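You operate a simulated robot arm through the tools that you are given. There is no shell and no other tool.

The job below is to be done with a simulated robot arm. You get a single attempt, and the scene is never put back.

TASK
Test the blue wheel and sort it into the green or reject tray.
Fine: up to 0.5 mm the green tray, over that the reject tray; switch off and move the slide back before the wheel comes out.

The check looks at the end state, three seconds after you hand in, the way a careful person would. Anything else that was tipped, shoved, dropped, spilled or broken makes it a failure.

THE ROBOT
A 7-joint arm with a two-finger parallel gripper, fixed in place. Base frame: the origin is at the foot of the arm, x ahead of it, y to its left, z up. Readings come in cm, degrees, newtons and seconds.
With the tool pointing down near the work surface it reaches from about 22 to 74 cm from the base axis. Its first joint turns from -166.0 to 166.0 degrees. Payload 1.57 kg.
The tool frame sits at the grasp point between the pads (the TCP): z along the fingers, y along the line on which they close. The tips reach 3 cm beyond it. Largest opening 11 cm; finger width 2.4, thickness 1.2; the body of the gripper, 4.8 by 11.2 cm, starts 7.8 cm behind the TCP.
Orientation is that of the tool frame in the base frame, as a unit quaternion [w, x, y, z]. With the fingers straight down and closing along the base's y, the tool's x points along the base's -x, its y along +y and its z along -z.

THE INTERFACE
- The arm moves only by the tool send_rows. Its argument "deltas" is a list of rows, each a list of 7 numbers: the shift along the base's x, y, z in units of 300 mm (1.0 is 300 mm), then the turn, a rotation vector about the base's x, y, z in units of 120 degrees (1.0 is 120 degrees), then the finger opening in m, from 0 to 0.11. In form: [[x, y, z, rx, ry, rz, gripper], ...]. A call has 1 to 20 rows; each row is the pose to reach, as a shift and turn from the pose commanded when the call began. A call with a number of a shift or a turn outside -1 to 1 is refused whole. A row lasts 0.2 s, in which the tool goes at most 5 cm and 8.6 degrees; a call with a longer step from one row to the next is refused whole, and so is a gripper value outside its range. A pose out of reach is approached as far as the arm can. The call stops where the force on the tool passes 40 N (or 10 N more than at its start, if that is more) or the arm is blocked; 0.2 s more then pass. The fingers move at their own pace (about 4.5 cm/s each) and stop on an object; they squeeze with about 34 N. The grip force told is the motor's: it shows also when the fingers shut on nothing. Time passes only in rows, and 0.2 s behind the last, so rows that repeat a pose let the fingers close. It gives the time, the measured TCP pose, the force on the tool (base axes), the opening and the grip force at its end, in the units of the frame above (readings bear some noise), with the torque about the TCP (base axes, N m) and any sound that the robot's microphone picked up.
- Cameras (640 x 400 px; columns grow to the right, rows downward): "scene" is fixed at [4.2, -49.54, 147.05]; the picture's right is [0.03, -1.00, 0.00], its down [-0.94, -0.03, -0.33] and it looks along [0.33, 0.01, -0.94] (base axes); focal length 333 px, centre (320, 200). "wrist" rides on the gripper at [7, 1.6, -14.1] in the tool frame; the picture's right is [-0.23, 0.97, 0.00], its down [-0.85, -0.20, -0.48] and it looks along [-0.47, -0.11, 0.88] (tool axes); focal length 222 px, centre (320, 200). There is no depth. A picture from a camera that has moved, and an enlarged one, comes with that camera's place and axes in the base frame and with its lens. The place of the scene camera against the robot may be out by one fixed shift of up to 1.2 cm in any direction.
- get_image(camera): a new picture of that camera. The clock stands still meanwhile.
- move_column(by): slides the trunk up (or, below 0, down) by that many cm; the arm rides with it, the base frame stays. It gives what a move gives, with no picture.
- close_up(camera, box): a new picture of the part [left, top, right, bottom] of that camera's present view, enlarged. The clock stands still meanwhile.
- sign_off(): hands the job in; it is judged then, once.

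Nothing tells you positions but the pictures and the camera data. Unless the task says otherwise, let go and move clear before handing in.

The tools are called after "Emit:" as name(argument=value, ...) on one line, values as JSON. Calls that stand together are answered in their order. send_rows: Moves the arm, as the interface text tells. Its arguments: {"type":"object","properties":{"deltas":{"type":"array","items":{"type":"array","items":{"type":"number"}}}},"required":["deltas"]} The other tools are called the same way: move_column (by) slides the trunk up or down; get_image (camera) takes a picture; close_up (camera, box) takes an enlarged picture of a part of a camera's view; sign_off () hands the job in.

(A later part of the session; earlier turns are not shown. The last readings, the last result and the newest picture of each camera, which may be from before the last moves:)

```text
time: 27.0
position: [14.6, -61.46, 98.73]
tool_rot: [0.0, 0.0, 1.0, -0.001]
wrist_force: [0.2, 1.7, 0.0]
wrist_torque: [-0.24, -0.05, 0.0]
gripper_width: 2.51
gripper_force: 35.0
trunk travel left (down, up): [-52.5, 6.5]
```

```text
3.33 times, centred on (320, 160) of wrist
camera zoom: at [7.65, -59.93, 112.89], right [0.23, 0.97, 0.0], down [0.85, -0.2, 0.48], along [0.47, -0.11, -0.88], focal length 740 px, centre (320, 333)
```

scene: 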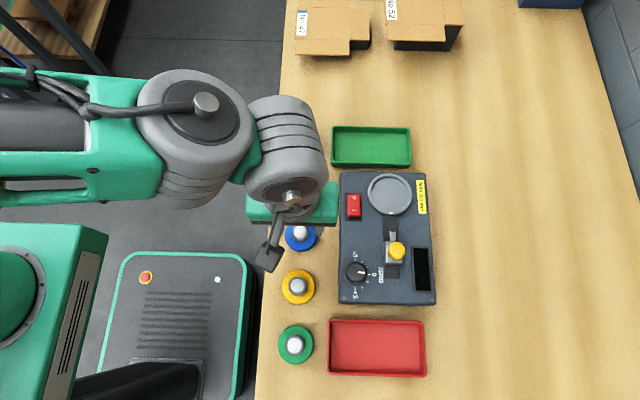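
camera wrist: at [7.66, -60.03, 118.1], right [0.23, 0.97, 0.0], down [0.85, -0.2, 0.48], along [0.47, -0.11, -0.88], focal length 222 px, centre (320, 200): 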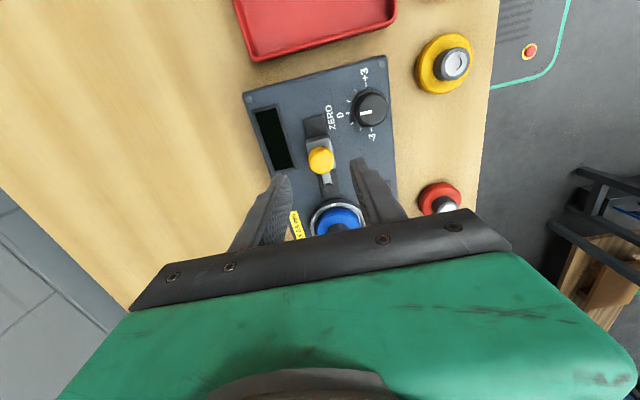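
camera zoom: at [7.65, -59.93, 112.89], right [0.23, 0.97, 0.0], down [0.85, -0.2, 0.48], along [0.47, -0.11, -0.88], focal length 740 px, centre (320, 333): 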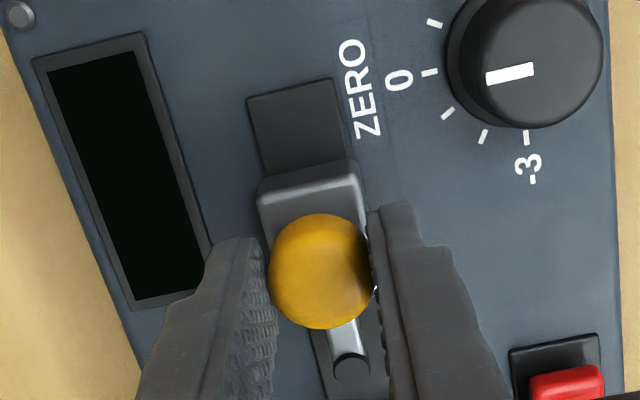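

The knob is gripped at 2.51 cm. I'll slide it towards the turntable (+x), 2 cm first, and watch the force.

Emit:
send_rows(deltas=[[0.01, 0, 0, 0, 0, 0, 0.02], [0.02, 0, 0, 0, 0, 0, 0.02], [0.03, 0, 0, 0, 0, 0, 0.02], [0.04, 0, 0, 0, 0, 0, 0.02], [0.05, 0, 0, 0, 0, 0, 0.02], [0.06, 0, 0, 0, 0, 0, 0.02]])

Emit:
get_image(camera="wrist")

Emit:
close_up(camera="wrist", box=[240, 110, 400, 230])

Emit:
close_up(camera="scene", box=[330, 160, 450, 310])

```text
time: 28.4
position: [16.44, -61.45, 98.79]
tool_rot: [0.0, 0.0, 1.0, 0.0]
wrist_force: [0.0, 3.9, -1.6]
wrist_torque: [-0.2, 0.16, -0.02]
gripper_width: 2.51
gripper_force: 36.4
trunk travel left (down, up): [-52.5, 6.5]
```

```text
taken
camera wrist: at [9.5, -59.95, 112.89], right [0.23, 0.97, 0.0], down [0.86, -0.2, 0.48], along [0.47, -0.11, -0.88], focal length 222 px, centre (320, 200)
```

wrist: 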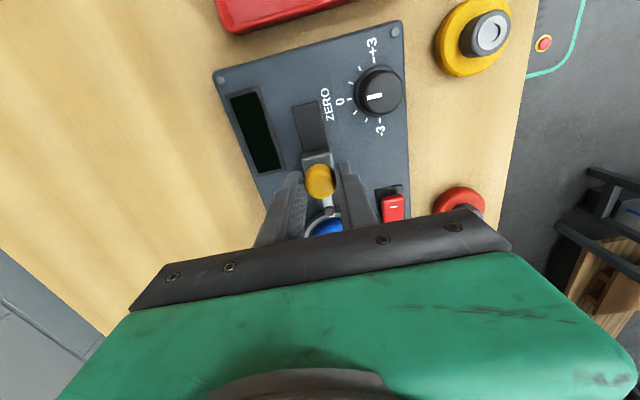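

```text
3.33 times, centred on (320, 170) of wrist
camera zoom: at [9.5, -59.95, 112.89], right [0.23, 0.97, 0.0], down [0.86, -0.2, 0.48], along [0.47, -0.11, -0.88], focal length 740 px, centre (320, 300)
```

zoom: 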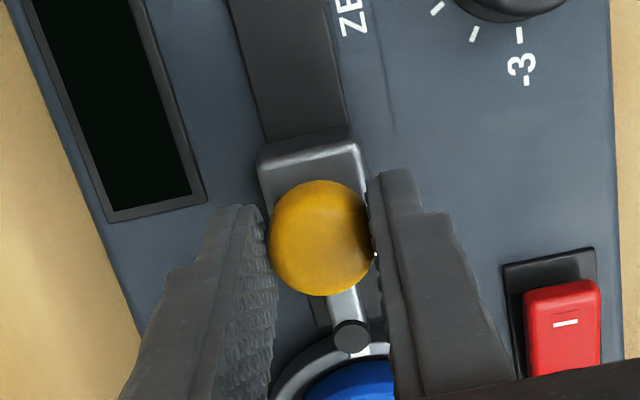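

```text
2.67 times, centred on (390, 235) of scene
camera zoom: at [4.2, -49.54, 147.05], right [0.03, -1.0, 0.0], down [-0.94, -0.03, -0.33], along [0.33, 0.01, -0.94], focal length 887 px, centre (133, 107)
```

zoom: 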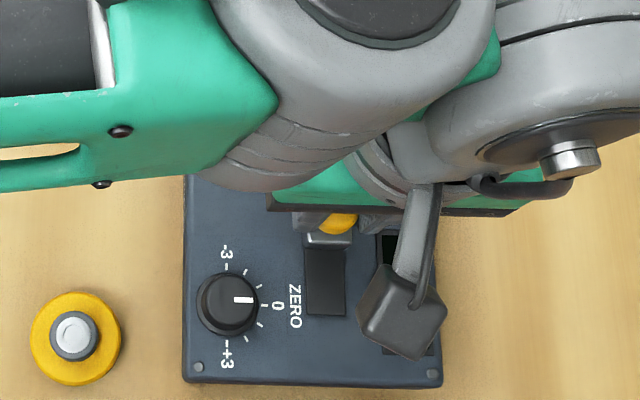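

The slide moves freely and the probe tip is now over the cup rim, close to the wheel. I'll continue in smaller steps towards contact.

Emit:
send_rows(deltas=[[0.005, 0, 0, 0, 0, 0, 0.02], [0.01, 0, 0, 0, 0, 0, 0.02], [0.015, 0, 0, 0, 0, 0, 0.02], [0.02, 0, 0, 0, 0, 0, 0.02]])

Emit:
close_up(camera="wrist", box=[270, 150, 370, 225])

```text
time: 29.4
position: [16.98, -61.64, 98.75]
tool_rot: [-0.001, 0.0, 1.0, 0.0]
wrist_force: [0.1, 7.1, -3.2]
wrist_torque: [-0.15, 0.05, 0.04]
gripper_width: 2.53
gripper_force: 36.3
trunk travel left (down, up): [-52.5, 6.5]
```

```text
5.33 times, centred on (320, 188) of wrist
camera zoom: at [10.08, -59.94, 112.89], right [0.23, 0.97, 0.0], down [0.86, -0.2, 0.48], along [0.47, -0.11, -0.88], focal length 1185 px, centre (320, 267)
```

zoom: 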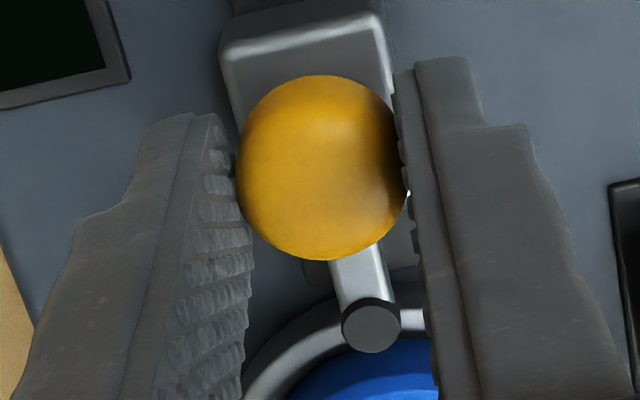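

The probe tip is now close to the wheel edge. A small sideways force says the track drifts slightly to +y, so I'll relieve that while creeping on.

Emit:
send_rows(deltas=[[0.003, 0.002, 0, 0, 0, 0, 0.02], [0.006, 0.003, 0, 0, 0, 0, 0.02], [0.009, 0.003, 0, 0, 0, 0, 0.02], [0.012, 0.003, 0, 0, 0, 0, 0.02]])

Emit:
close_up(camera="wrist", box=[270, 150, 370, 225])

```text
time: 30.4
position: [17.36, -61.48, 98.73]
tool_rot: [0.0, -0.001, 1.0, 0.0]
wrist_force: [1.9, -2.8, -3.0]
wrist_torque: [0.2, -0.06, -0.05]
gripper_width: 2.51
gripper_force: 36.7
trunk travel left (down, up): [-52.5, 6.5]
```

```text
5.33 times, centred on (320, 188) of wrist
camera zoom: at [10.41, -59.93, 112.89], right [0.23, 0.97, 0.0], down [0.85, -0.2, 0.48], along [0.47, -0.11, -0.88], focal length 1185 px, centre (320, 267)
```

zoom: 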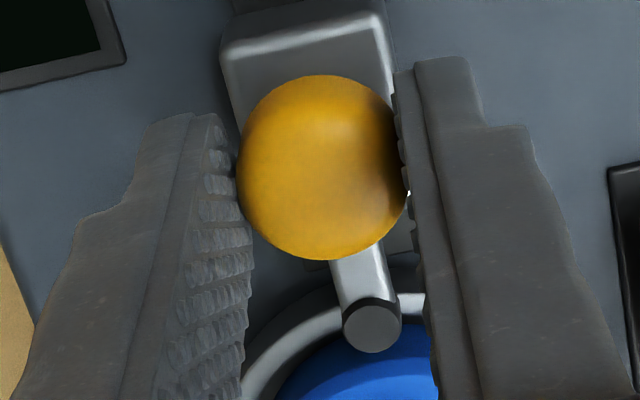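

The probe is almost over the wheel's edge, and the force is still small. I'll creep forward another 4 mm, letting the force show contact or the end stop.

Emit:
send_rows(deltas=[[0.003, -0.0005, 0, 0, 0, 0, 0.02], [0.006, -0.0005, 0, 0, 0, 0, 0.02], [0.009, -0.0005, 0, 0, 0, 0, 0.02], [0.013, -0.0005, 0, 0, 0, 0, 0.02]])

Emit:
close_up(camera="wrist", box=[270, 150, 370, 225])

```text
time: 31.4
position: [17.6, -61.47, 98.73]
tool_rot: [0.0, 0.001, 1.0, 0.001]
wrist_force: [-5.3, -0.2, -5.3]
wrist_torque: [-0.31, 0.06, 0.1]
gripper_width: 2.53
gripper_force: 36.5
trunk travel left (down, up): [-52.5, 6.5]
```

```text
5.33 times, centred on (320, 188) of wrist
camera zoom: at [10.66, -59.94, 112.89], right [0.23, 0.97, 0.0], down [0.85, -0.2, 0.48], along [0.47, -0.11, -0.88], focal length 1185 px, centre (320, 267)
```

zoom: 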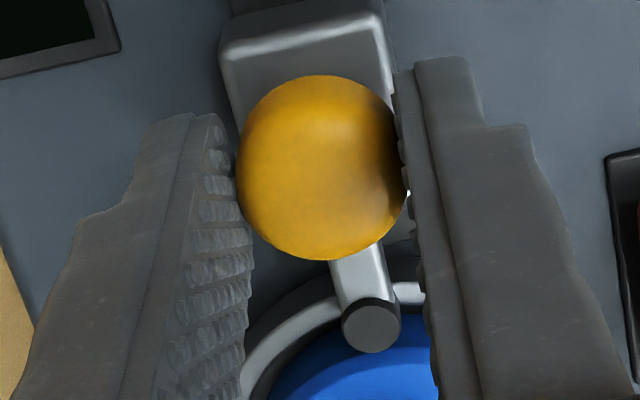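

Resistance has started (about 5 N). I'll push 1.5 mm further to tell an end stop from light probe contact.

Emit:
send_rows(deltas=[[0.003, 0, 0, 0, 0, 0, 0.02], [0.005, 0, 0, 0, 0, 0, 0.02], [0.005, 0, 0, 0, 0, 0, 0.02]])

Emit:
close_up(camera="wrist", box=[270, 150, 370, 225])

```text
time: 32.2
position: [17.6, -61.61, 98.72]
tool_rot: [0.0, 0.001, 1.0, 0.001]
wrist_force: [-22.8, -0.6, -6.9]
wrist_torque: [-0.35, 1.16, -0.09]
gripper_width: 2.52
gripper_force: 36.6
trunk travel left (down, up): [-52.5, 6.5]
```

```text
5.33 times, centred on (320, 188) of wrist
camera zoom: at [10.68, -59.93, 112.89], right [0.23, 0.97, 0.0], down [0.85, -0.2, 0.48], along [0.47, -0.11, -0.88], focal length 1185 px, centre (320, 267)
```

zoom: 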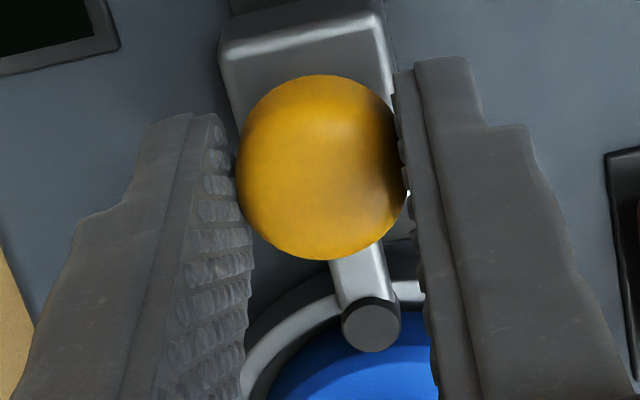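

The slide doesn't move under 23 N, so it is fully home after 3 cm of travel. I'll take the force off, open the fingers, and rise.

Emit:
send_rows(deltas=[[-0.004, 0, 0, 0, 0, 0, 0.02], [-0.005, 0, 0, 0, 0, 0, 0.03], [-0.005, 0, 0, 0, 0, 0, 0.05], [-0.005, 0, 0, 0, 0, 0, 0.05], [-0.005, 0, 0.06, 0, 0, 0, 0.05], [-0.005, 0, 0.15, 0, 0, 0, 0.05], [-0.005, 0, 0.25, 0, 0, 0, 0.05], [-0.005, 0, 0.25, 0, 0, 0, 0.05]])

Emit:
get_image(camera="wrist")

Emit:
close_up(camera="wrist", box=[240, 90, 400, 210])

```text
time: 34.0
position: [17.78, -61.35, 106.26]
tool_rot: [0.0, -0.001, 1.0, 0.0]
wrist_force: [-0.5, 0.2, -0.1]
wrist_torque: [0.05, 0.02, -0.01]
gripper_width: 5.0
gripper_force: 0.1
trunk travel left (down, up): [-52.5, 6.5]
```

```text
taken
camera wrist: at [10.87, -59.85, 120.43], right [0.23, 0.97, 0.0], down [0.85, -0.2, 0.48], along [0.47, -0.11, -0.88], focal length 222 px, centre (320, 200)
```

wrist: 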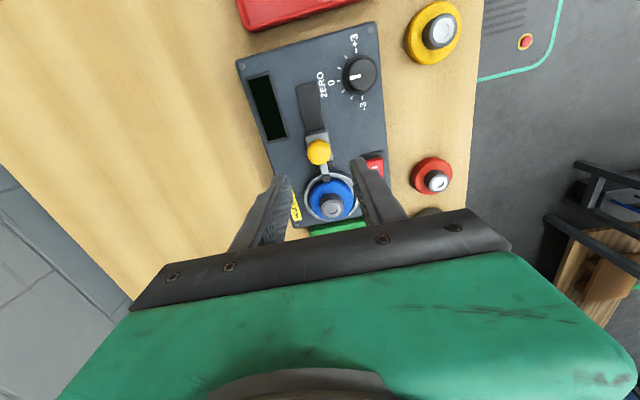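

```text
3.33 times, centred on (320, 150) of wrist
camera zoom: at [10.87, -59.85, 120.43], right [0.23, 0.97, 0.0], down [0.85, -0.2, 0.48], along [0.47, -0.11, -0.88], focal length 740 px, centre (320, 367)
```

zoom: 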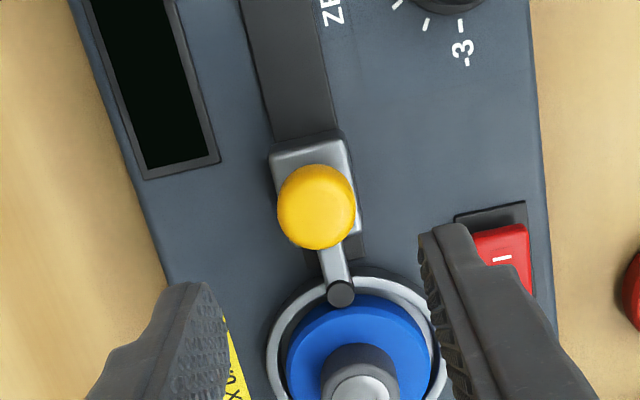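

The slide is fully in, with the probe at the wheel's edge. Now the switch: I'll close the fingers and move above the "I" end, near (21.2, -55.4), then check the aim.

Emit:
send_rows(deltas=[[0.03, 0.07, 0, 0, 0, 0, 0.02], [0.07, 0.14, 0, 0, 0, 0, 0.0], [0.113, 0.2, 0, 0, 0, 0, 0.0], [0.113, 0.2, -0.08, 0, 0, 0, 0.0], [0.113, 0.2, -0.14, 0, 0, 0, 0.0], [0.113, 0.2, -0.14, 0, 0, 0, 0.0]])

Emit:
get_image(camera="wrist")

Emit:
close_up(camera="wrist", box=[240, 90, 400, 210])

```text
time: 35.4
position: [21.22, -55.5, 102.07]
tool_rot: [-0.001, 0.0, 1.0, 0.0]
wrist_force: [0.0, 1.0, -0.3]
wrist_torque: [0.01, 0.02, -0.01]
gripper_width: 0.0
gripper_force: 20.9
trunk travel left (down, up): [-52.5, 6.5]
```

```text
taken
camera wrist: at [14.22, -53.83, 116.21], right [0.23, 0.97, 0.0], down [0.85, -0.2, 0.48], along [0.47, -0.11, -0.88], focal length 222 px, centre (320, 200)
```

wrist: 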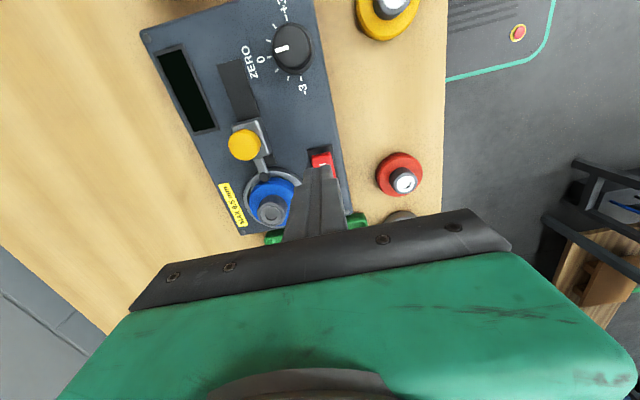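

```text
3.33 times, centred on (320, 150) of wrist
camera zoom: at [14.22, -53.83, 116.21], right [0.23, 0.97, 0.0], down [0.85, -0.2, 0.48], along [0.47, -0.11, -0.88], focal length 740 px, centre (320, 367)
```

zoom: 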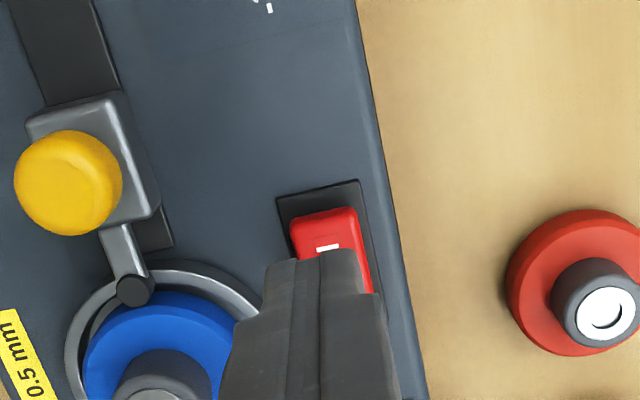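

The aim checks out: the "I" mark is at (21.96, -55.42), the rocker's near end is at x ≈ 20.7, and the fingertips cover only the "I" half. I'll press down slowly and listen for a click.

Emit:
send_rows(deltas=[[0, 0, -0.06, 0, 0, 0, 0.0], [0, 0, -0.12, 0, 0, 0, 0.0], [0, 0, -0.145, 0, 0, 0, 0.0], [0, 0, -0.149, 0, 0, 0, 0.0], [0, 0, -0.153, 0, 0, 0, 0.0], [0, 0, -0.157, 0, 0, 0, 0.0], [0, 0, -0.161, 0, 0, 0, 0.0], [0, 0, -0.165, 0, 0, 0, 0.0]])

Emit:
close_up(camera="wrist", box=[240, 90, 400, 210])

```text
time: 37.2
position: [21.19, -55.43, 97.08]
tool_rot: [0.0, 0.001, 1.0, -0.001]
wrist_force: [-0.5, 0.6, 0.1]
wrist_torque: [-0.02, -0.01, 0.0]
gripper_width: 0.01
gripper_force: 21.0
trunk travel left (down, up): [-52.5, 6.5]
```

```text
3.33 times, centred on (320, 150) of wrist
camera zoom: at [14.19, -53.9, 111.27], right [0.23, 0.97, 0.0], down [0.85, -0.2, 0.48], along [0.47, -0.11, -0.88], focal length 740 px, centre (320, 367)
```

zoom: 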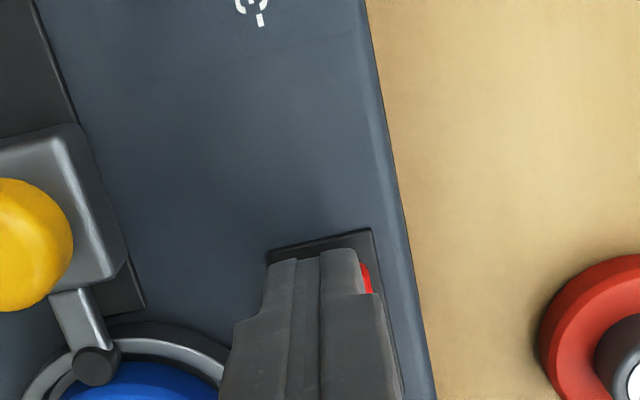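

Still no contact at tip height z ≈ 94.1. I'll continue down in 1 mm steps.

Emit:
send_rows(deltas=[[0, 0, -0.003, 0, 0, 0, 0.0], [0, 0, -0.006, 0, 0, 0, 0.0], [0, 0, -0.009, 0, 0, 0, 0.0], [0, 0, -0.012, 0, 0, 0, 0.0], [0, 0, -0.015, 0, 0, 0, 0.0]])

Emit:
close_up(camera="wrist", box=[160, 0, 400, 180])

```text
time: 38.4
position: [21.15, -55.52, 96.62]
tool_rot: [0.0, 0.0, 1.0, 0.0]
wrist_force: [0.3, 0.4, 0.7]
wrist_torque: [-0.01, 0.02, -0.01]
gripper_width: 0.01
gripper_force: 20.7
trunk travel left (down, up): [-52.5, 6.5]
```

```text
2.22 times, centred on (280, 90) of wrist
camera zoom: at [14.19, -53.87, 110.83], right [0.23, 0.97, 0.0], down [0.85, -0.2, 0.48], along [0.47, -0.11, -0.88], focal length 494 px, centre (409, 444)
```

zoom: 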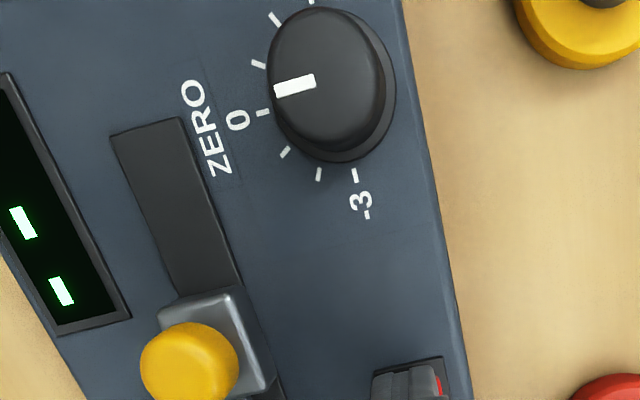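

The display has come on and shows dashes, so the switch is on. I'll lift off the rocker and watch the display.

Emit:
send_rows(deltas=[[0, 0, 0.03, 0, 0, 0, 0.0], [0, 0, 0.1, 0, 0, 0, 0.0], [0, 0, 0.2, 0, 0, 0, 0.0], [0, 0, 0.2, 0, 0, 0, 0.0]])

Emit:
get_image(camera="wrist")

Emit:
close_up(camera="wrist", box=[140, 20, 340, 240])

Emit:
close_up(camera="scene", box=[330, 160, 450, 310])

```text
time: 39.4
position: [21.24, -55.39, 102.67]
tool_rot: [0.0, 0.001, 1.0, 0.0]
wrist_force: [-0.5, 0.7, 0.1]
wrist_torque: [0.01, -0.05, 0.04]
gripper_width: 0.0
gripper_force: 21.7
trunk travel left (down, up): [-52.5, 6.5]
```

```text
taken
camera wrist: at [14.16, -53.87, 116.78], right [0.23, 0.97, 0.0], down [0.85, -0.2, 0.48], along [0.47, -0.11, -0.88], focal length 222 px, centre (320, 200)
```

wrist: 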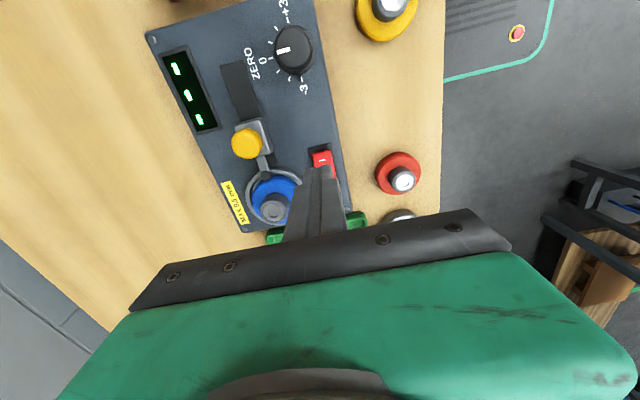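

```text
1.82 times, centred on (240, 130) of wrist
camera zoom: at [14.16, -53.87, 116.78], right [0.23, 0.97, 0.0], down [0.85, -0.2, 0.48], along [0.47, -0.11, -0.88], focal length 404 px, centre (466, 327)
```

zoom: 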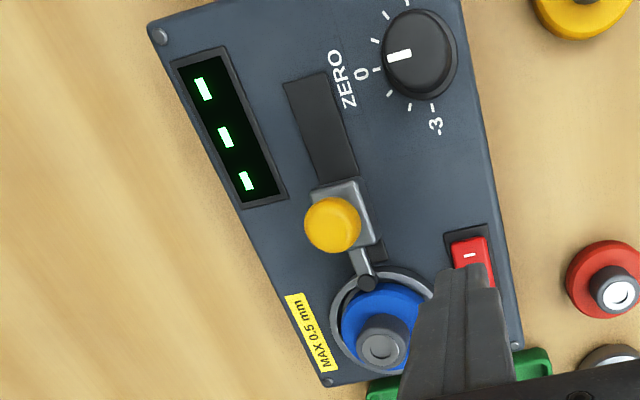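

```text
2.67 times, centred on (390, 235) of scene
camera zoom: at [4.2, -49.54, 147.05], right [0.03, -1.0, 0.0], down [-0.94, -0.03, -0.33], along [0.33, 0.01, -0.94], focal length 887 px, centre (133, 107)
```

zoom: 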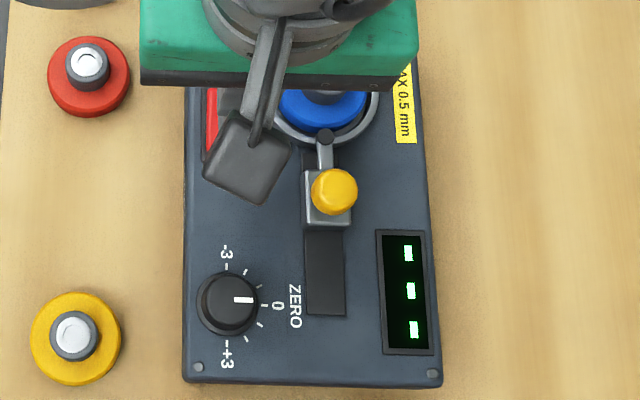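

The display shows three dashes, which could mean it is still measuring. I'll move back a bit and let time pass.

Emit:
send_rows(deltas=[[0.02, 0.05, 0.02, 0, 0, 0, 0.0], [0.04, 0.1, 0.04, 0, 0, 0, 0.0], [0.08, 0.2, 0.06, 0, 0, 0, 0.0], [0.1, 0.3, 0.08, 0, 0, 0, 0.0], [0.1, 0.4, 0.1, 0, 0, 0, 0.0], [0.1, 0.4, 0.1, 0, 0, 0, 0.0], [0.1, 0.4, 0.1, 0, 0, 0, 0.0], [0.1, 0.4, 0.1, 0, 0, 0, 0.0], [0.1, 0.4, 0.1, 0, 0, 0, 0.0]])

Emit:
close_up(camera="scene", box=[330, 160, 450, 310])

Emit:
close_up(camera="scene", box=[410, 240, 440, 295])

```text
time: 41.4
position: [24.22, -43.55, 105.61]
tool_rot: [0.001, 0.0, 1.0, 0.0]
wrist_force: [-0.3, 0.1, -0.1]
wrist_torque: [0.0, -0.02, -0.02]
gripper_width: 0.0
gripper_force: 21.3
trunk travel left (down, up): [-52.5, 6.5]
```

```text
2.67 times, centred on (390, 235) of scene
camera zoom: at [4.2, -49.54, 147.05], right [0.03, -1.0, 0.0], down [-0.94, -0.03, -0.33], along [0.33, 0.01, -0.94], focal length 887 px, centre (133, 107)
```

zoom: 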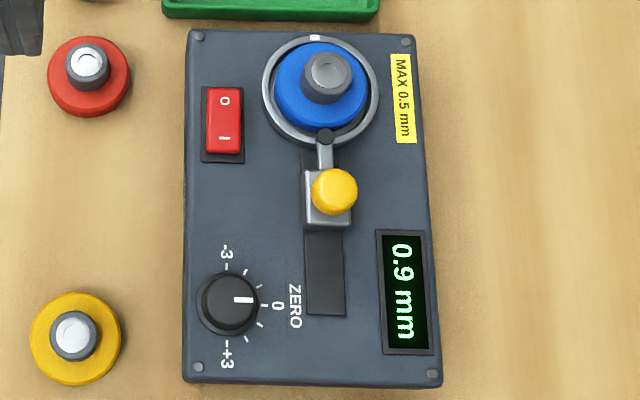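

```text
7.27 times, centred on (425, 268) of scene
camera zoom: at [4.2, -49.54, 147.05], right [0.03, -1.0, 0.0], down [-0.94, -0.03, -0.33], along [0.33, 0.01, -0.94], focal length 2420 px, centre (-444, -291)
```

zoom: 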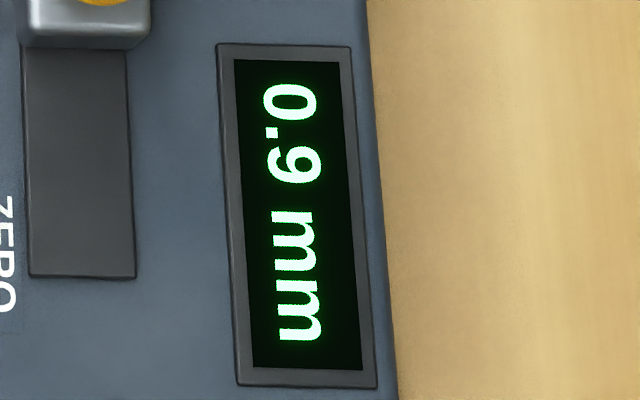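

The display now reads 0.9 mm. Before I trust it, I'll check that the reading is stable and that the ZERO dial really points at 0, from directly above.

Emit:
send_rows(deltas=[[-0.04, -0.1, 0.013, 0, 0, 0, 0.03], [-0.08, -0.2, 0.013, 0, 0, 0, 0.06], [-0.12, -0.3, 0.013, 0, 0, 0, 0.09], [-0.16, -0.4, 0.013, 0, 0, 0, 0.11], [-0.19, -0.453, 0.013, 0, 0, 0, 0.11], [-0.19, -0.453, 0.013, 0, 0, 0, 0.11]])

Emit:
get_image(camera="wrist")

Emit:
close_up(camera="wrist", box=[290, 30, 390, 110])

Emit:
close_up(camera="wrist", box=[200, 20, 400, 220])

```text
time: 42.8
position: [18.63, -57.17, 106.26]
tool_rot: [0.0, 0.0, 1.0, 0.0]
wrist_force: [-0.3, -0.6, -0.3]
wrist_torque: [-0.01, 0.01, -0.01]
gripper_width: 11.0
gripper_force: 0.1
trunk travel left (down, up): [-52.5, 6.5]
```

```text
taken
camera wrist: at [11.52, -55.48, 120.27], right [0.23, 0.97, 0.0], down [0.85, -0.2, 0.48], along [0.47, -0.11, -0.88], focal length 222 px, centre (320, 200)
```

wrist: 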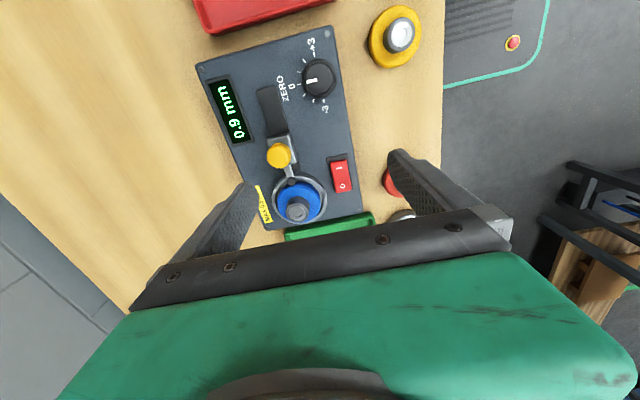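

```text
5.00 times, centred on (340, 70) of wrist
camera zoom: at [11.52, -55.48, 120.27], right [0.23, 0.97, 0.0], down [0.85, -0.2, 0.48], along [0.47, -0.11, -0.88], focal length 1111 px, centre (220, 850)
```

zoom: 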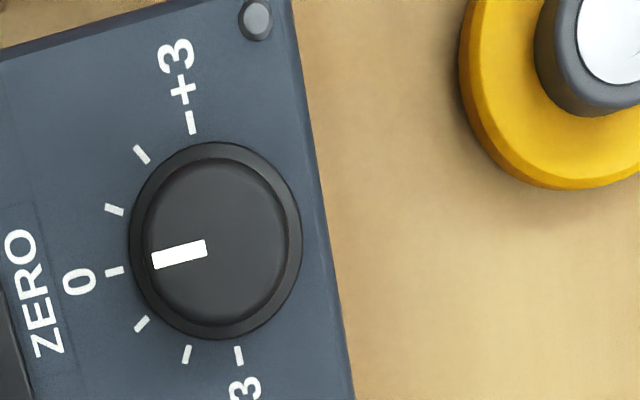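

```text
2.00 times, centred on (300, 120) of wrist
camera zoom: at [11.52, -55.48, 120.27], right [0.23, 0.97, 0.0], down [0.85, -0.2, 0.48], along [0.47, -0.11, -0.88], focal length 444 px, centre (360, 360)
```

zoom: 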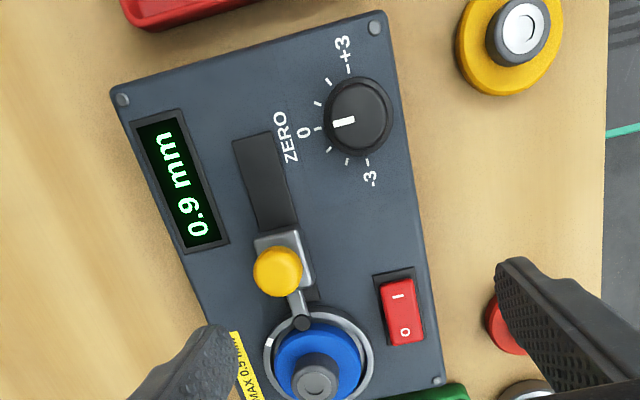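

The reading is steady at 0.9 mm, the ZERO dial points at its 0 mark, and the turntable is turning. 0.9 is over 0.5, so this wheel is a reject. Next I'll close the fingers and go above the "0" end of the rocker to switch off.

Emit:
send_rows(deltas=[[0, 0, 0, 0, 0, 0, 0.08], [0.05, 0.014, 0, 0, 0, 0, 0.06], [0.1, 0.028, 0, 0, 0, 0, 0.04], [0.15, 0.042, 0, 0, 0, 0, 0.02], [0.2, 0.055, 0, 0, 0, 0, 0.0], [0.213, 0.056, -0.05, 0, 0, 0, 0.0], [0.213, 0.056, -0.1, 0, 0, 0, 0.0], [0.213, 0.056, -0.15, 0, 0, 0, 0.0], [0.213, 0.056, -0.15, 0, 0, 0, 0.0]])

Emit:
close_up(camera="wrist", box=[240, 90, 400, 210])

Emit:
close_up(camera="scene", box=[330, 160, 450, 310])

```text
time: 44.8
position: [24.82, -55.2, 101.63]
tool_rot: [0.0, 0.0, 1.0, -0.001]
wrist_force: [-0.5, 0.0, -0.1]
wrist_torque: [0.0, 0.02, 0.02]
gripper_width: 0.0
gripper_force: 21.3
trunk travel left (down, up): [-52.5, 6.5]
```

```text
3.33 times, centred on (320, 150) of wrist
camera zoom: at [17.93, -53.78, 115.73], right [0.23, 0.97, 0.0], down [0.85, -0.2, 0.48], along [0.47, -0.11, -0.88], focal length 740 px, centre (320, 367)
```

zoom: 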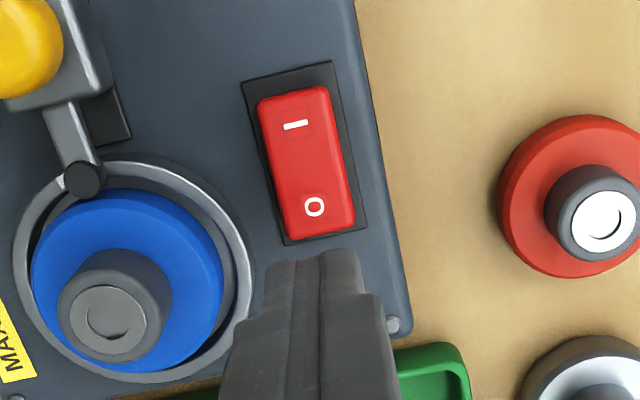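

```text
2.67 times, centred on (390, 235) of scene
camera zoom: at [4.2, -49.54, 147.05], right [0.03, -1.0, 0.0], down [-0.94, -0.03, -0.33], along [0.33, 0.01, -0.94], focal length 887 px, centre (133, 107)
```

zoom: 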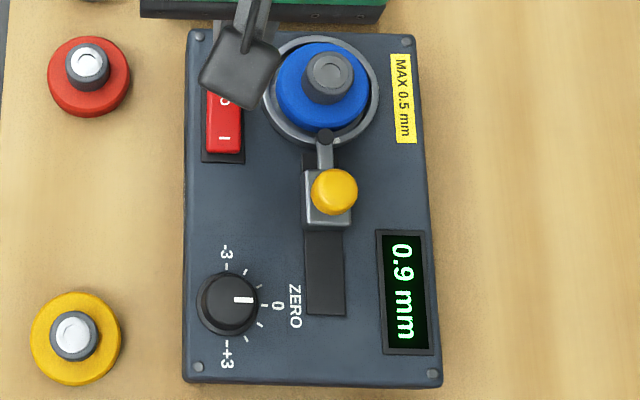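

The fingertips are in line with the "0" half of the rocker; the display still reads 0.9 mm. I'll press down the same way as before.

Emit:
send_rows(deltas=[[0, 0, -0.06, 0, 0, 0, 0.0], [0, 0, -0.12, 0, 0, 0, 0.0], [0, 0, -0.145, 0, 0, 0, 0.0], [0, 0, -0.15, 0, 0, 0, 0.0], [0, 0, -0.155, 0, 0, 0, 0.0], [0, 0, -0.16, 0, 0, 0, 0.0], [0, 0, -0.164, 0, 0, 0, 0.0], [0, 0, -0.168, 0, 0, 0, 0.0]])

Emit:
close_up(camera="scene", box=[330, 160, 450, 310])

```text
time: 46.6
position: [24.97, -55.41, 96.72]
tool_rot: [0.001, 0.0, 1.0, -0.001]
wrist_force: [-1.3, 1.1, 8.3]
wrist_torque: [0.05, 0.08, 0.03]
gripper_width: 0.0
gripper_force: 21.1
trunk travel left (down, up): [-52.5, 6.5]
```

```text
2.67 times, centred on (390, 235) of scene
camera zoom: at [4.2, -49.54, 147.05], right [0.03, -1.0, 0.0], down [-0.94, -0.03, -0.33], along [0.33, 0.01, -0.94], focal length 887 px, centre (133, 107)
```

zoom: 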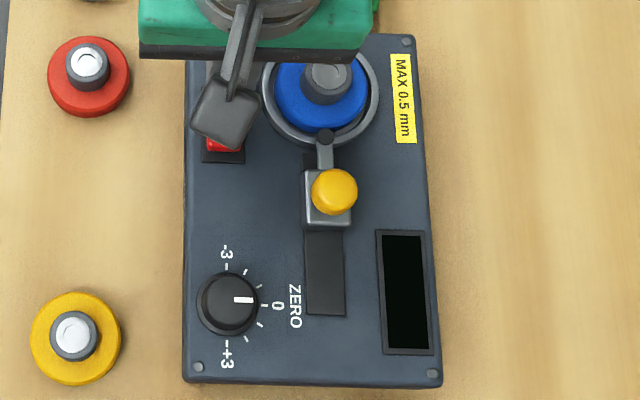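

The display is dark, so the tester is off. I'll lift off, check that the turntable has stopped, and go above the yellow knob.

Emit:
send_rows(deltas=[[0, 0, 0.04, 0, 0, 0, 0.0], [0, 0, 0.14, 0, 0, 0, 0.0], [0, 0, 0.25, 0, 0, 0, 0.0], [-0.06, -0.05, 0.28, 0, 0, 0, 0.02], [-0.12, -0.1, 0.28, 0, 0, 0, 0.05], [-0.18, -0.15, 0.28, 0, 0, 0, 0.05], [-0.243, -0.204, 0.26, 0, 0, 0, 0.05], [-0.243, -0.204, 0.26, 0, 0, 0, 0.05]])

Emit:
get_image(camera="wrist")

Emit:
close_up(camera="wrist", box=[240, 90, 400, 210])

```text
time: 48.4
position: [17.43, -61.68, 104.25]
tool_rot: [0.0, 0.0, 1.0, 0.0]
wrist_force: [-0.1, 0.6, 0.0]
wrist_torque: [0.04, -0.05, 0.04]
gripper_width: 5.0
gripper_force: 0.1
trunk travel left (down, up): [-52.5, 6.5]
```

```text
taken
camera wrist: at [10.55, -60.02, 118.43], right [0.23, 0.97, 0.0], down [0.85, -0.2, 0.48], along [0.47, -0.11, -0.88], focal length 222 px, centre (320, 200)
```

wrist: 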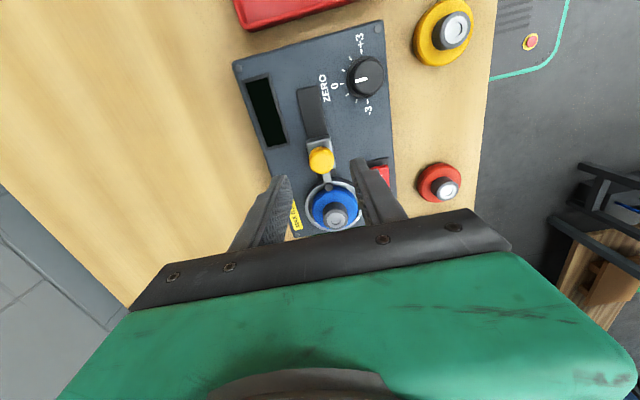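

```text
3.33 times, centred on (320, 150) of wrist
camera zoom: at [10.55, -60.02, 118.43], right [0.23, 0.97, 0.0], down [0.85, -0.2, 0.48], along [0.47, -0.11, -0.88], focal length 740 px, centre (320, 367)
```

zoom: 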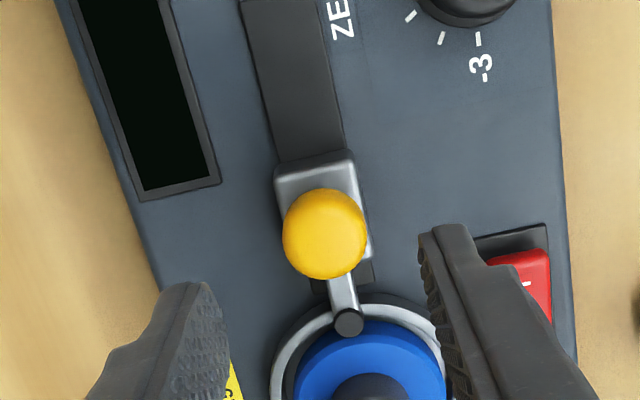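

Everything is still and dark, and the knob is right under the tool. I'll lower the fingers around it and grip.

Emit:
send_rows(deltas=[[0.002, 0.003, -0.06, 0, 0, 0, 0.05], [0.002, 0.003, -0.12, 0, 0, 0, 0.05], [0.002, 0.003, -0.183, 0, 0, 0, 0.05], [0.002, 0.003, -0.183, 0, 0, 0, 0.05], [0.002, 0.003, -0.183, 0, 0, 0, 0.035], [0.002, 0.003, -0.183, 0, 0, 0, 0.02], [0.002, 0.003, -0.183, 0, 0, 0, 0.02], [0.002, 0.003, -0.183, 0, 0, 0, 0.02]])

Emit:
close_up(camera="wrist", box=[240, 100, 400, 220])

```text
time: 50.2
position: [17.6, -61.41, 98.84]
tool_rot: [0.001, 0.0, 1.0, 0.0]
wrist_force: [0.8, -8.1, -0.9]
wrist_torque: [-0.01, -0.06, -0.01]
gripper_width: 2.53
gripper_force: 33.1
trunk travel left (down, up): [-52.5, 6.5]
```

```text
3.33 times, centred on (320, 160) of wrist
camera zoom: at [10.63, -59.93, 112.89], right [0.23, 0.97, 0.0], down [0.85, -0.2, 0.48], along [0.47, -0.11, -0.88], focal length 740 px, centre (320, 333)
```

zoom: 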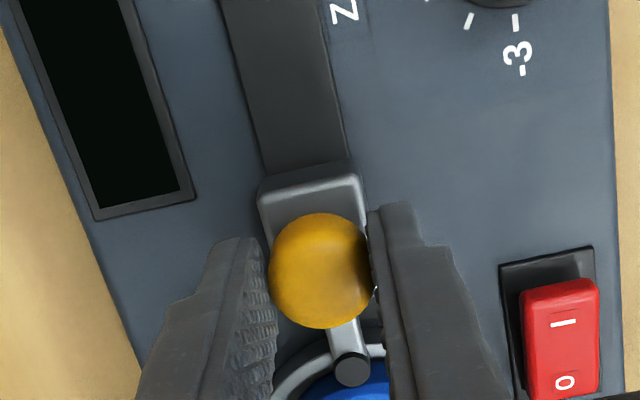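

The knob is gripped. I'll relieve the small side force and pull the slide back about 3 cm, to its start.

Emit:
send_rows(deltas=[[0, -0.003, 0, 0, 0, 0, 0.02], [-0.01, -0.003, 0, 0, 0, 0, 0.02], [-0.02, -0.003, 0, 0, 0, 0, 0.02], [-0.03, -0.003, 0, 0, 0, 0, 0.02], [-0.04, -0.003, 0, 0, 0, 0, 0.02], [-0.05, -0.003, 0, 0, 0, 0, 0.02], [-0.06, -0.003, 0, 0, 0, 0, 0.02], [-0.07, -0.003, 0, 0, 0, 0, 0.02], [-0.08, -0.003, 0, 0, 0, 0, 0.02], [-0.09, -0.003, 0, 0, 0, 0, 0.02]])

Emit:
close_up(camera="wrist", box=[240, 100, 400, 220])

```text
time: 52.4
position: [14.92, -61.51, 98.67]
tool_rot: [0.0, 0.0, 1.0, 0.001]
wrist_force: [-0.6, 0.2, -7.6]
wrist_torque: [-0.32, -0.07, 0.04]
gripper_width: 2.54
gripper_force: 37.1
trunk travel left (down, up): [-52.5, 6.5]
```

```text
3.33 times, centred on (320, 160) of wrist
camera zoom: at [7.95, -59.96, 112.9], right [0.23, 0.97, 0.0], down [0.85, -0.2, 0.48], along [0.47, -0.11, -0.88], focal length 740 px, centre (320, 333)
```

zoom: 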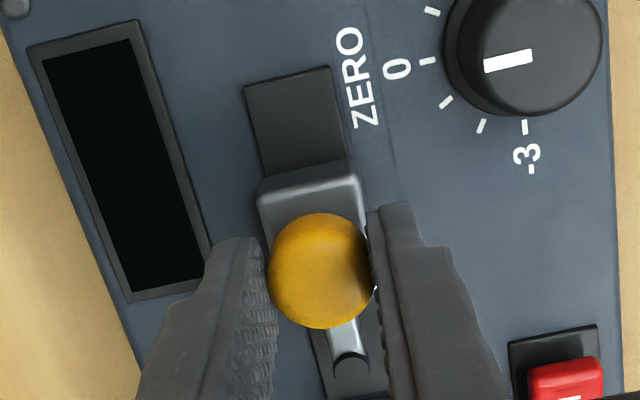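

The slide is 3 mm short of where it started. I'll pull the last bit gently, feeling for its rear stop.

Emit:
send_rows(deltas=[[-0.004, 0, 0, 0, 0, 0, 0.02], [-0.008, 0, 0, 0, 0, 0, 0.02], [-0.011, 0, 0, 0, 0, 0, 0.02], [-0.013, 0, 0, 0, 0, 0, 0.02]])

Emit:
close_up(camera="wrist", box=[240, 100, 400, 220])

```text
time: 53.4
position: [14.75, -61.48, 98.74]
tool_rot: [0.0, -0.001, 1.0, 0.001]
wrist_force: [2.3, 0.5, -11.9]
wrist_torque: [-0.31, 0.0, -0.05]
gripper_width: 2.51
gripper_force: 36.5
trunk travel left (down, up): [-52.5, 6.5]
```

```text
3.33 times, centred on (320, 160) of wrist
camera zoom: at [7.65, -59.96, 112.9], right [0.23, 0.97, 0.0], down [0.86, -0.2, 0.48], along [0.47, -0.11, -0.88], focal length 740 px, centre (320, 333)
```

zoom: 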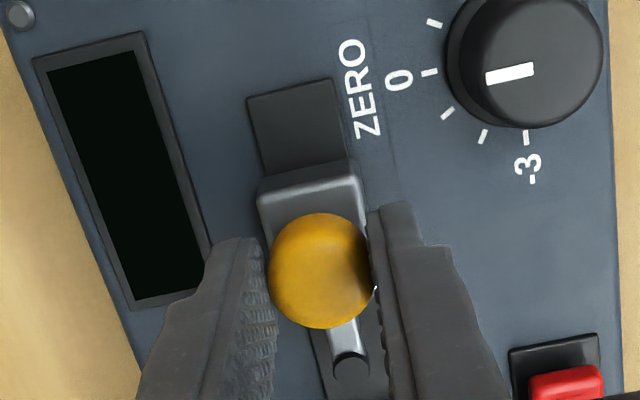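

The slide is back exactly where it began. One more slight pull will confirm the stop, then I'll release and rise.

Emit:
send_rows(deltas=[[-0.003, 0, -0.003, 0, 0, 0, 0.02], [-0.004, 0, -0.003, 0, 0, 0, 0.02]])

```text
time: 54.0
position: [14.56, -61.48, 98.79]
tool_rot: [0.0, -0.001, 1.0, 0.0]
wrist_force: [7.7, 0.0, -6.3]
wrist_torque: [0.37, -0.19, -0.03]
gripper_width: 2.51
gripper_force: 36.4
trunk travel left (down, up): [-52.5, 6.5]
```

The pull force rises without movement, so the slide is against its rear stop. I'll ease off, open, rise, and head over the wheel hub.

Emit:
send_rows(deltas=[[0.003, 0, 0, 0, 0, 0, 0.02], [0.003, 0, 0, 0, 0, 0, 0.035], [0.003, 0, 0, 0, 0, 0, 0.05], [0.003, 0, 0, 0, 0, 0, 0.05], [0.003, 0, 0.06, 0, 0, 0, 0.05], [0.003, 0, 0.16, 0, 0, 0, 0.05], [0.003, 0, 0.26, 0, 0, 0, 0.05], [0.1, 0, 0.26, 0, 0, 0, 0.045], [0.2, 0, 0.2, 0, 0, 0, 0.045], [0.3, 0, 0.16, 0, 0, 0, 0.045], [0.34, 0, 0.14, 0, 0, 0, 0.045], [0.34, 0, 0.14, 0, 0, 0, 0.045]])

Emit:
get_image(camera="wrist")

Emit:
close_up(camera="wrist", box=[240, 90, 400, 210])

Emit:
close_up(camera="scene", box=[330, 160, 450, 310])

```text
time: 56.6
position: [24.6, -61.53, 102.94]
tool_rot: [0.0, 0.0, 1.0, 0.0]
wrist_force: [0.3, -0.1, 0.0]
wrist_torque: [0.01, -0.02, -0.01]
gripper_width: 4.51
gripper_force: 0.0
trunk travel left (down, up): [-52.5, 6.5]
```

```text
taken
camera wrist: at [17.67, -59.92, 117.08], right [0.23, 0.97, 0.0], down [0.85, -0.2, 0.48], along [0.47, -0.11, -0.88], focal length 222 px, centre (320, 200)
```

wrist: 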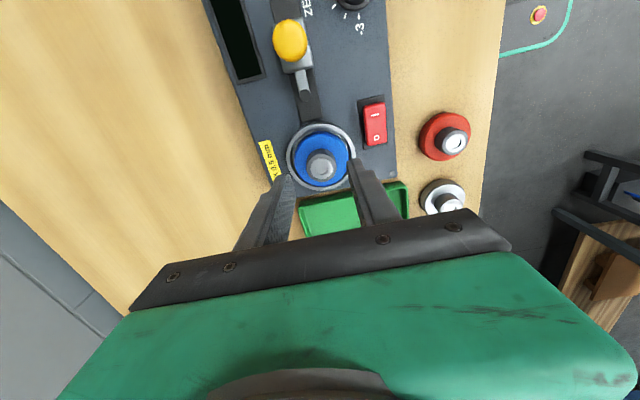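

```text
3.33 times, centred on (320, 150) of wrist
camera zoom: at [17.67, -59.92, 117.08], right [0.23, 0.97, 0.0], down [0.85, -0.2, 0.48], along [0.47, -0.11, -0.88], focal length 740 px, centre (320, 367)
```

zoom: 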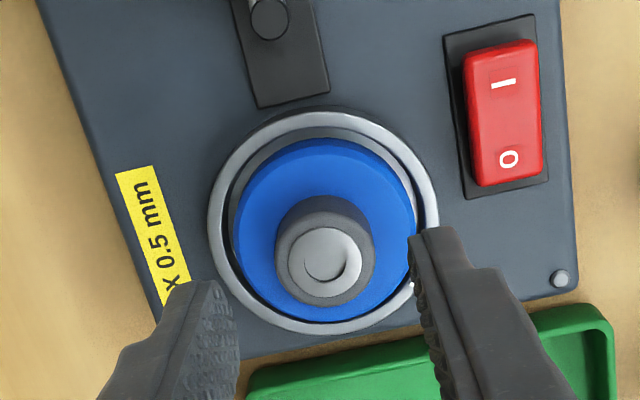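

```text
2.67 times, centred on (390, 235) of scene
camera zoom: at [4.2, -49.54, 147.05], right [0.03, -1.0, 0.0], down [-0.94, -0.03, -0.33], along [0.33, 0.01, -0.94], focal length 887 px, centre (133, 107)
```

zoom: 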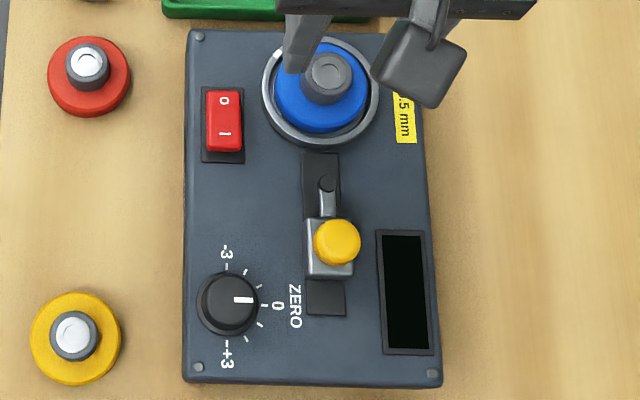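

The switch is off, the slide is back where it started and the display is dark. Now I'll take the wheel out: the hub is about 0.26 cm to +x of the tool axis, so I'll align, go down and grip it.

Emit:
send_rows(deltas=[[0.0087, 0.001, 0, 0, 0, 0, 0.045], [0.0087, 0.001, -0.08, 0, 0, 0, 0.045], [0.0087, 0.001, -0.147, 0, 0, 0, 0.045], [0.0087, 0.001, -0.147, 0, 0, 0, 0.045]])

Emit:
close_up(camera="wrist", box=[240, 90, 400, 210])

```text
time: 57.6
position: [24.82, -61.43, 98.58]
tool_rot: [0.0, 0.0, 1.0, 0.0]
wrist_force: [0.2, 0.0, 0.1]
wrist_torque: [0.01, -0.02, -0.03]
gripper_width: 4.5
gripper_force: 0.0
trunk travel left (down, up): [-52.5, 6.5]
```

```text
3.33 times, centred on (320, 150) of wrist
camera zoom: at [17.89, -59.9, 112.7], right [0.23, 0.97, 0.0], down [0.85, -0.2, 0.48], along [0.47, -0.11, -0.88], focal length 740 px, centre (320, 367)
```

zoom: 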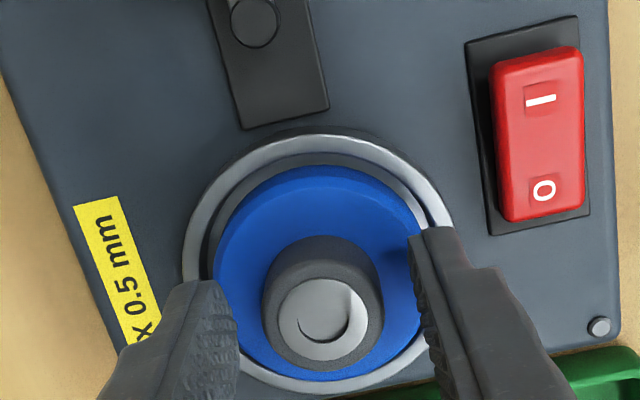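

The fingers straddle the hub evenly. I'll grip it and lift straight out of the cup.

Emit:
send_rows(deltas=[[0, 0, 0, 0, 0, 0, 0.035], [0, 0, 0, 0, 0, 0, 0.02], [0, 0, 0, 0, 0, 0, 0.02], [0, 0, 0, 0, 0, 0, 0.02], [0, 0, 0.03, 0, 0, 0, 0.02], [0, 0, 0.08, 0, 0, 0, 0.02], [0, 0, 0.16, 0, 0, 0, 0.02], [0, 0, 0.25, 0, 0, 0, 0.02], [0, 0, 0.25, 0, 0, 0, 0.02]])

Emit:
get_image(camera="wrist")

```text
time: 59.6
position: [24.97, -61.42, 106.12]
tool_rot: [0.001, 0.0, 1.0, 0.0]
wrist_force: [0.4, -0.6, -1.6]
wrist_torque: [-0.03, 0.04, 0.02]
gripper_width: 2.89
gripper_force: 33.6
trunk travel left (down, up): [-52.5, 6.5]
```

```text
taken
camera wrist: at [17.95, -59.87, 120.21], right [0.23, 0.97, 0.0], down [0.85, -0.2, 0.48], along [0.47, -0.11, -0.88], focal length 222 px, centre (320, 200)
```

wrist: 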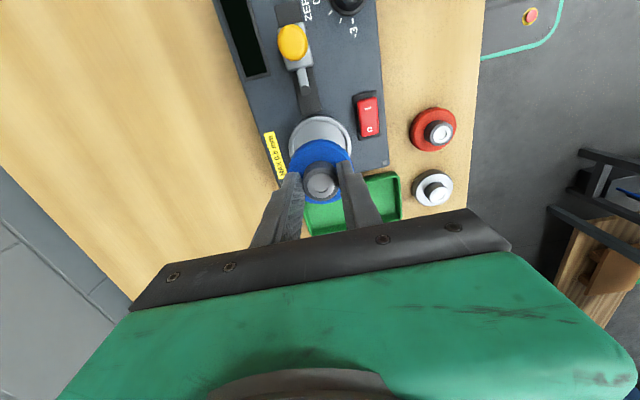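

The wheel is out and held. I'll carry it at this height, with its underside at about z = 101 and clear of the knob, towards the red reject tray and look at the tray.

Emit:
send_rows(deltas=[[-0.1, 0.005, 0, 0, 0, 0, 0.02], [-0.22, 0.01, 0, 0, 0, 0, 0.02], [-0.34, 0.02, 0, 0, 0, 0, 0.02], [-0.46, 0.03, 0, 0, 0, 0, 0.02], [-0.56, 0.03, 0, 0, 0, 0, 0.02], [-0.56, 0.03, 0, 0, 0, 0, 0.02]])

Emit:
get_image(camera="wrist")

Emit:
close_up(camera="wrist", box=[220, 20, 420, 170])

```text
time: 61.0
position: [8.09, -60.54, 106.01]
tool_rot: [0.0, 0.0, 1.0, 0.001]
wrist_force: [0.4, 0.1, -0.4]
wrist_torque: [-0.02, -0.06, 0.0]
gripper_width: 2.87
gripper_force: 33.6
trunk travel left (down, up): [-52.5, 6.5]
```

```text
taken
camera wrist: at [1.1, -58.96, 120.14], right [0.23, 0.97, 0.0], down [0.85, -0.2, 0.48], along [0.47, -0.11, -0.88], focal length 222 px, centre (320, 200)
```

wrist: 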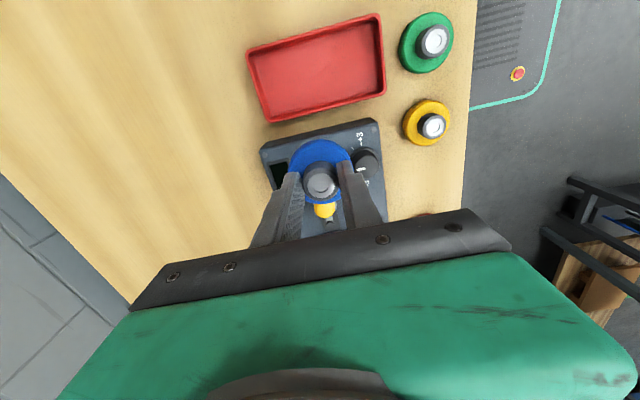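

```text
2.67 times, centred on (320, 95) of wrist
camera zoom: at [1.1, -58.96, 120.14], right [0.23, 0.97, 0.0], down [0.85, -0.2, 0.48], along [0.47, -0.11, -0.88], focal length 592 px, centre (320, 480)
```

zoom: 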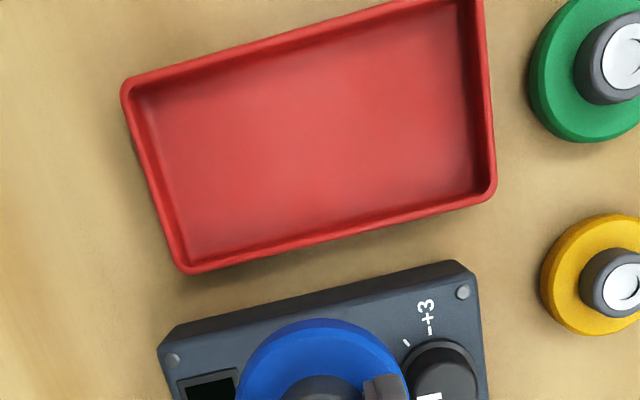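

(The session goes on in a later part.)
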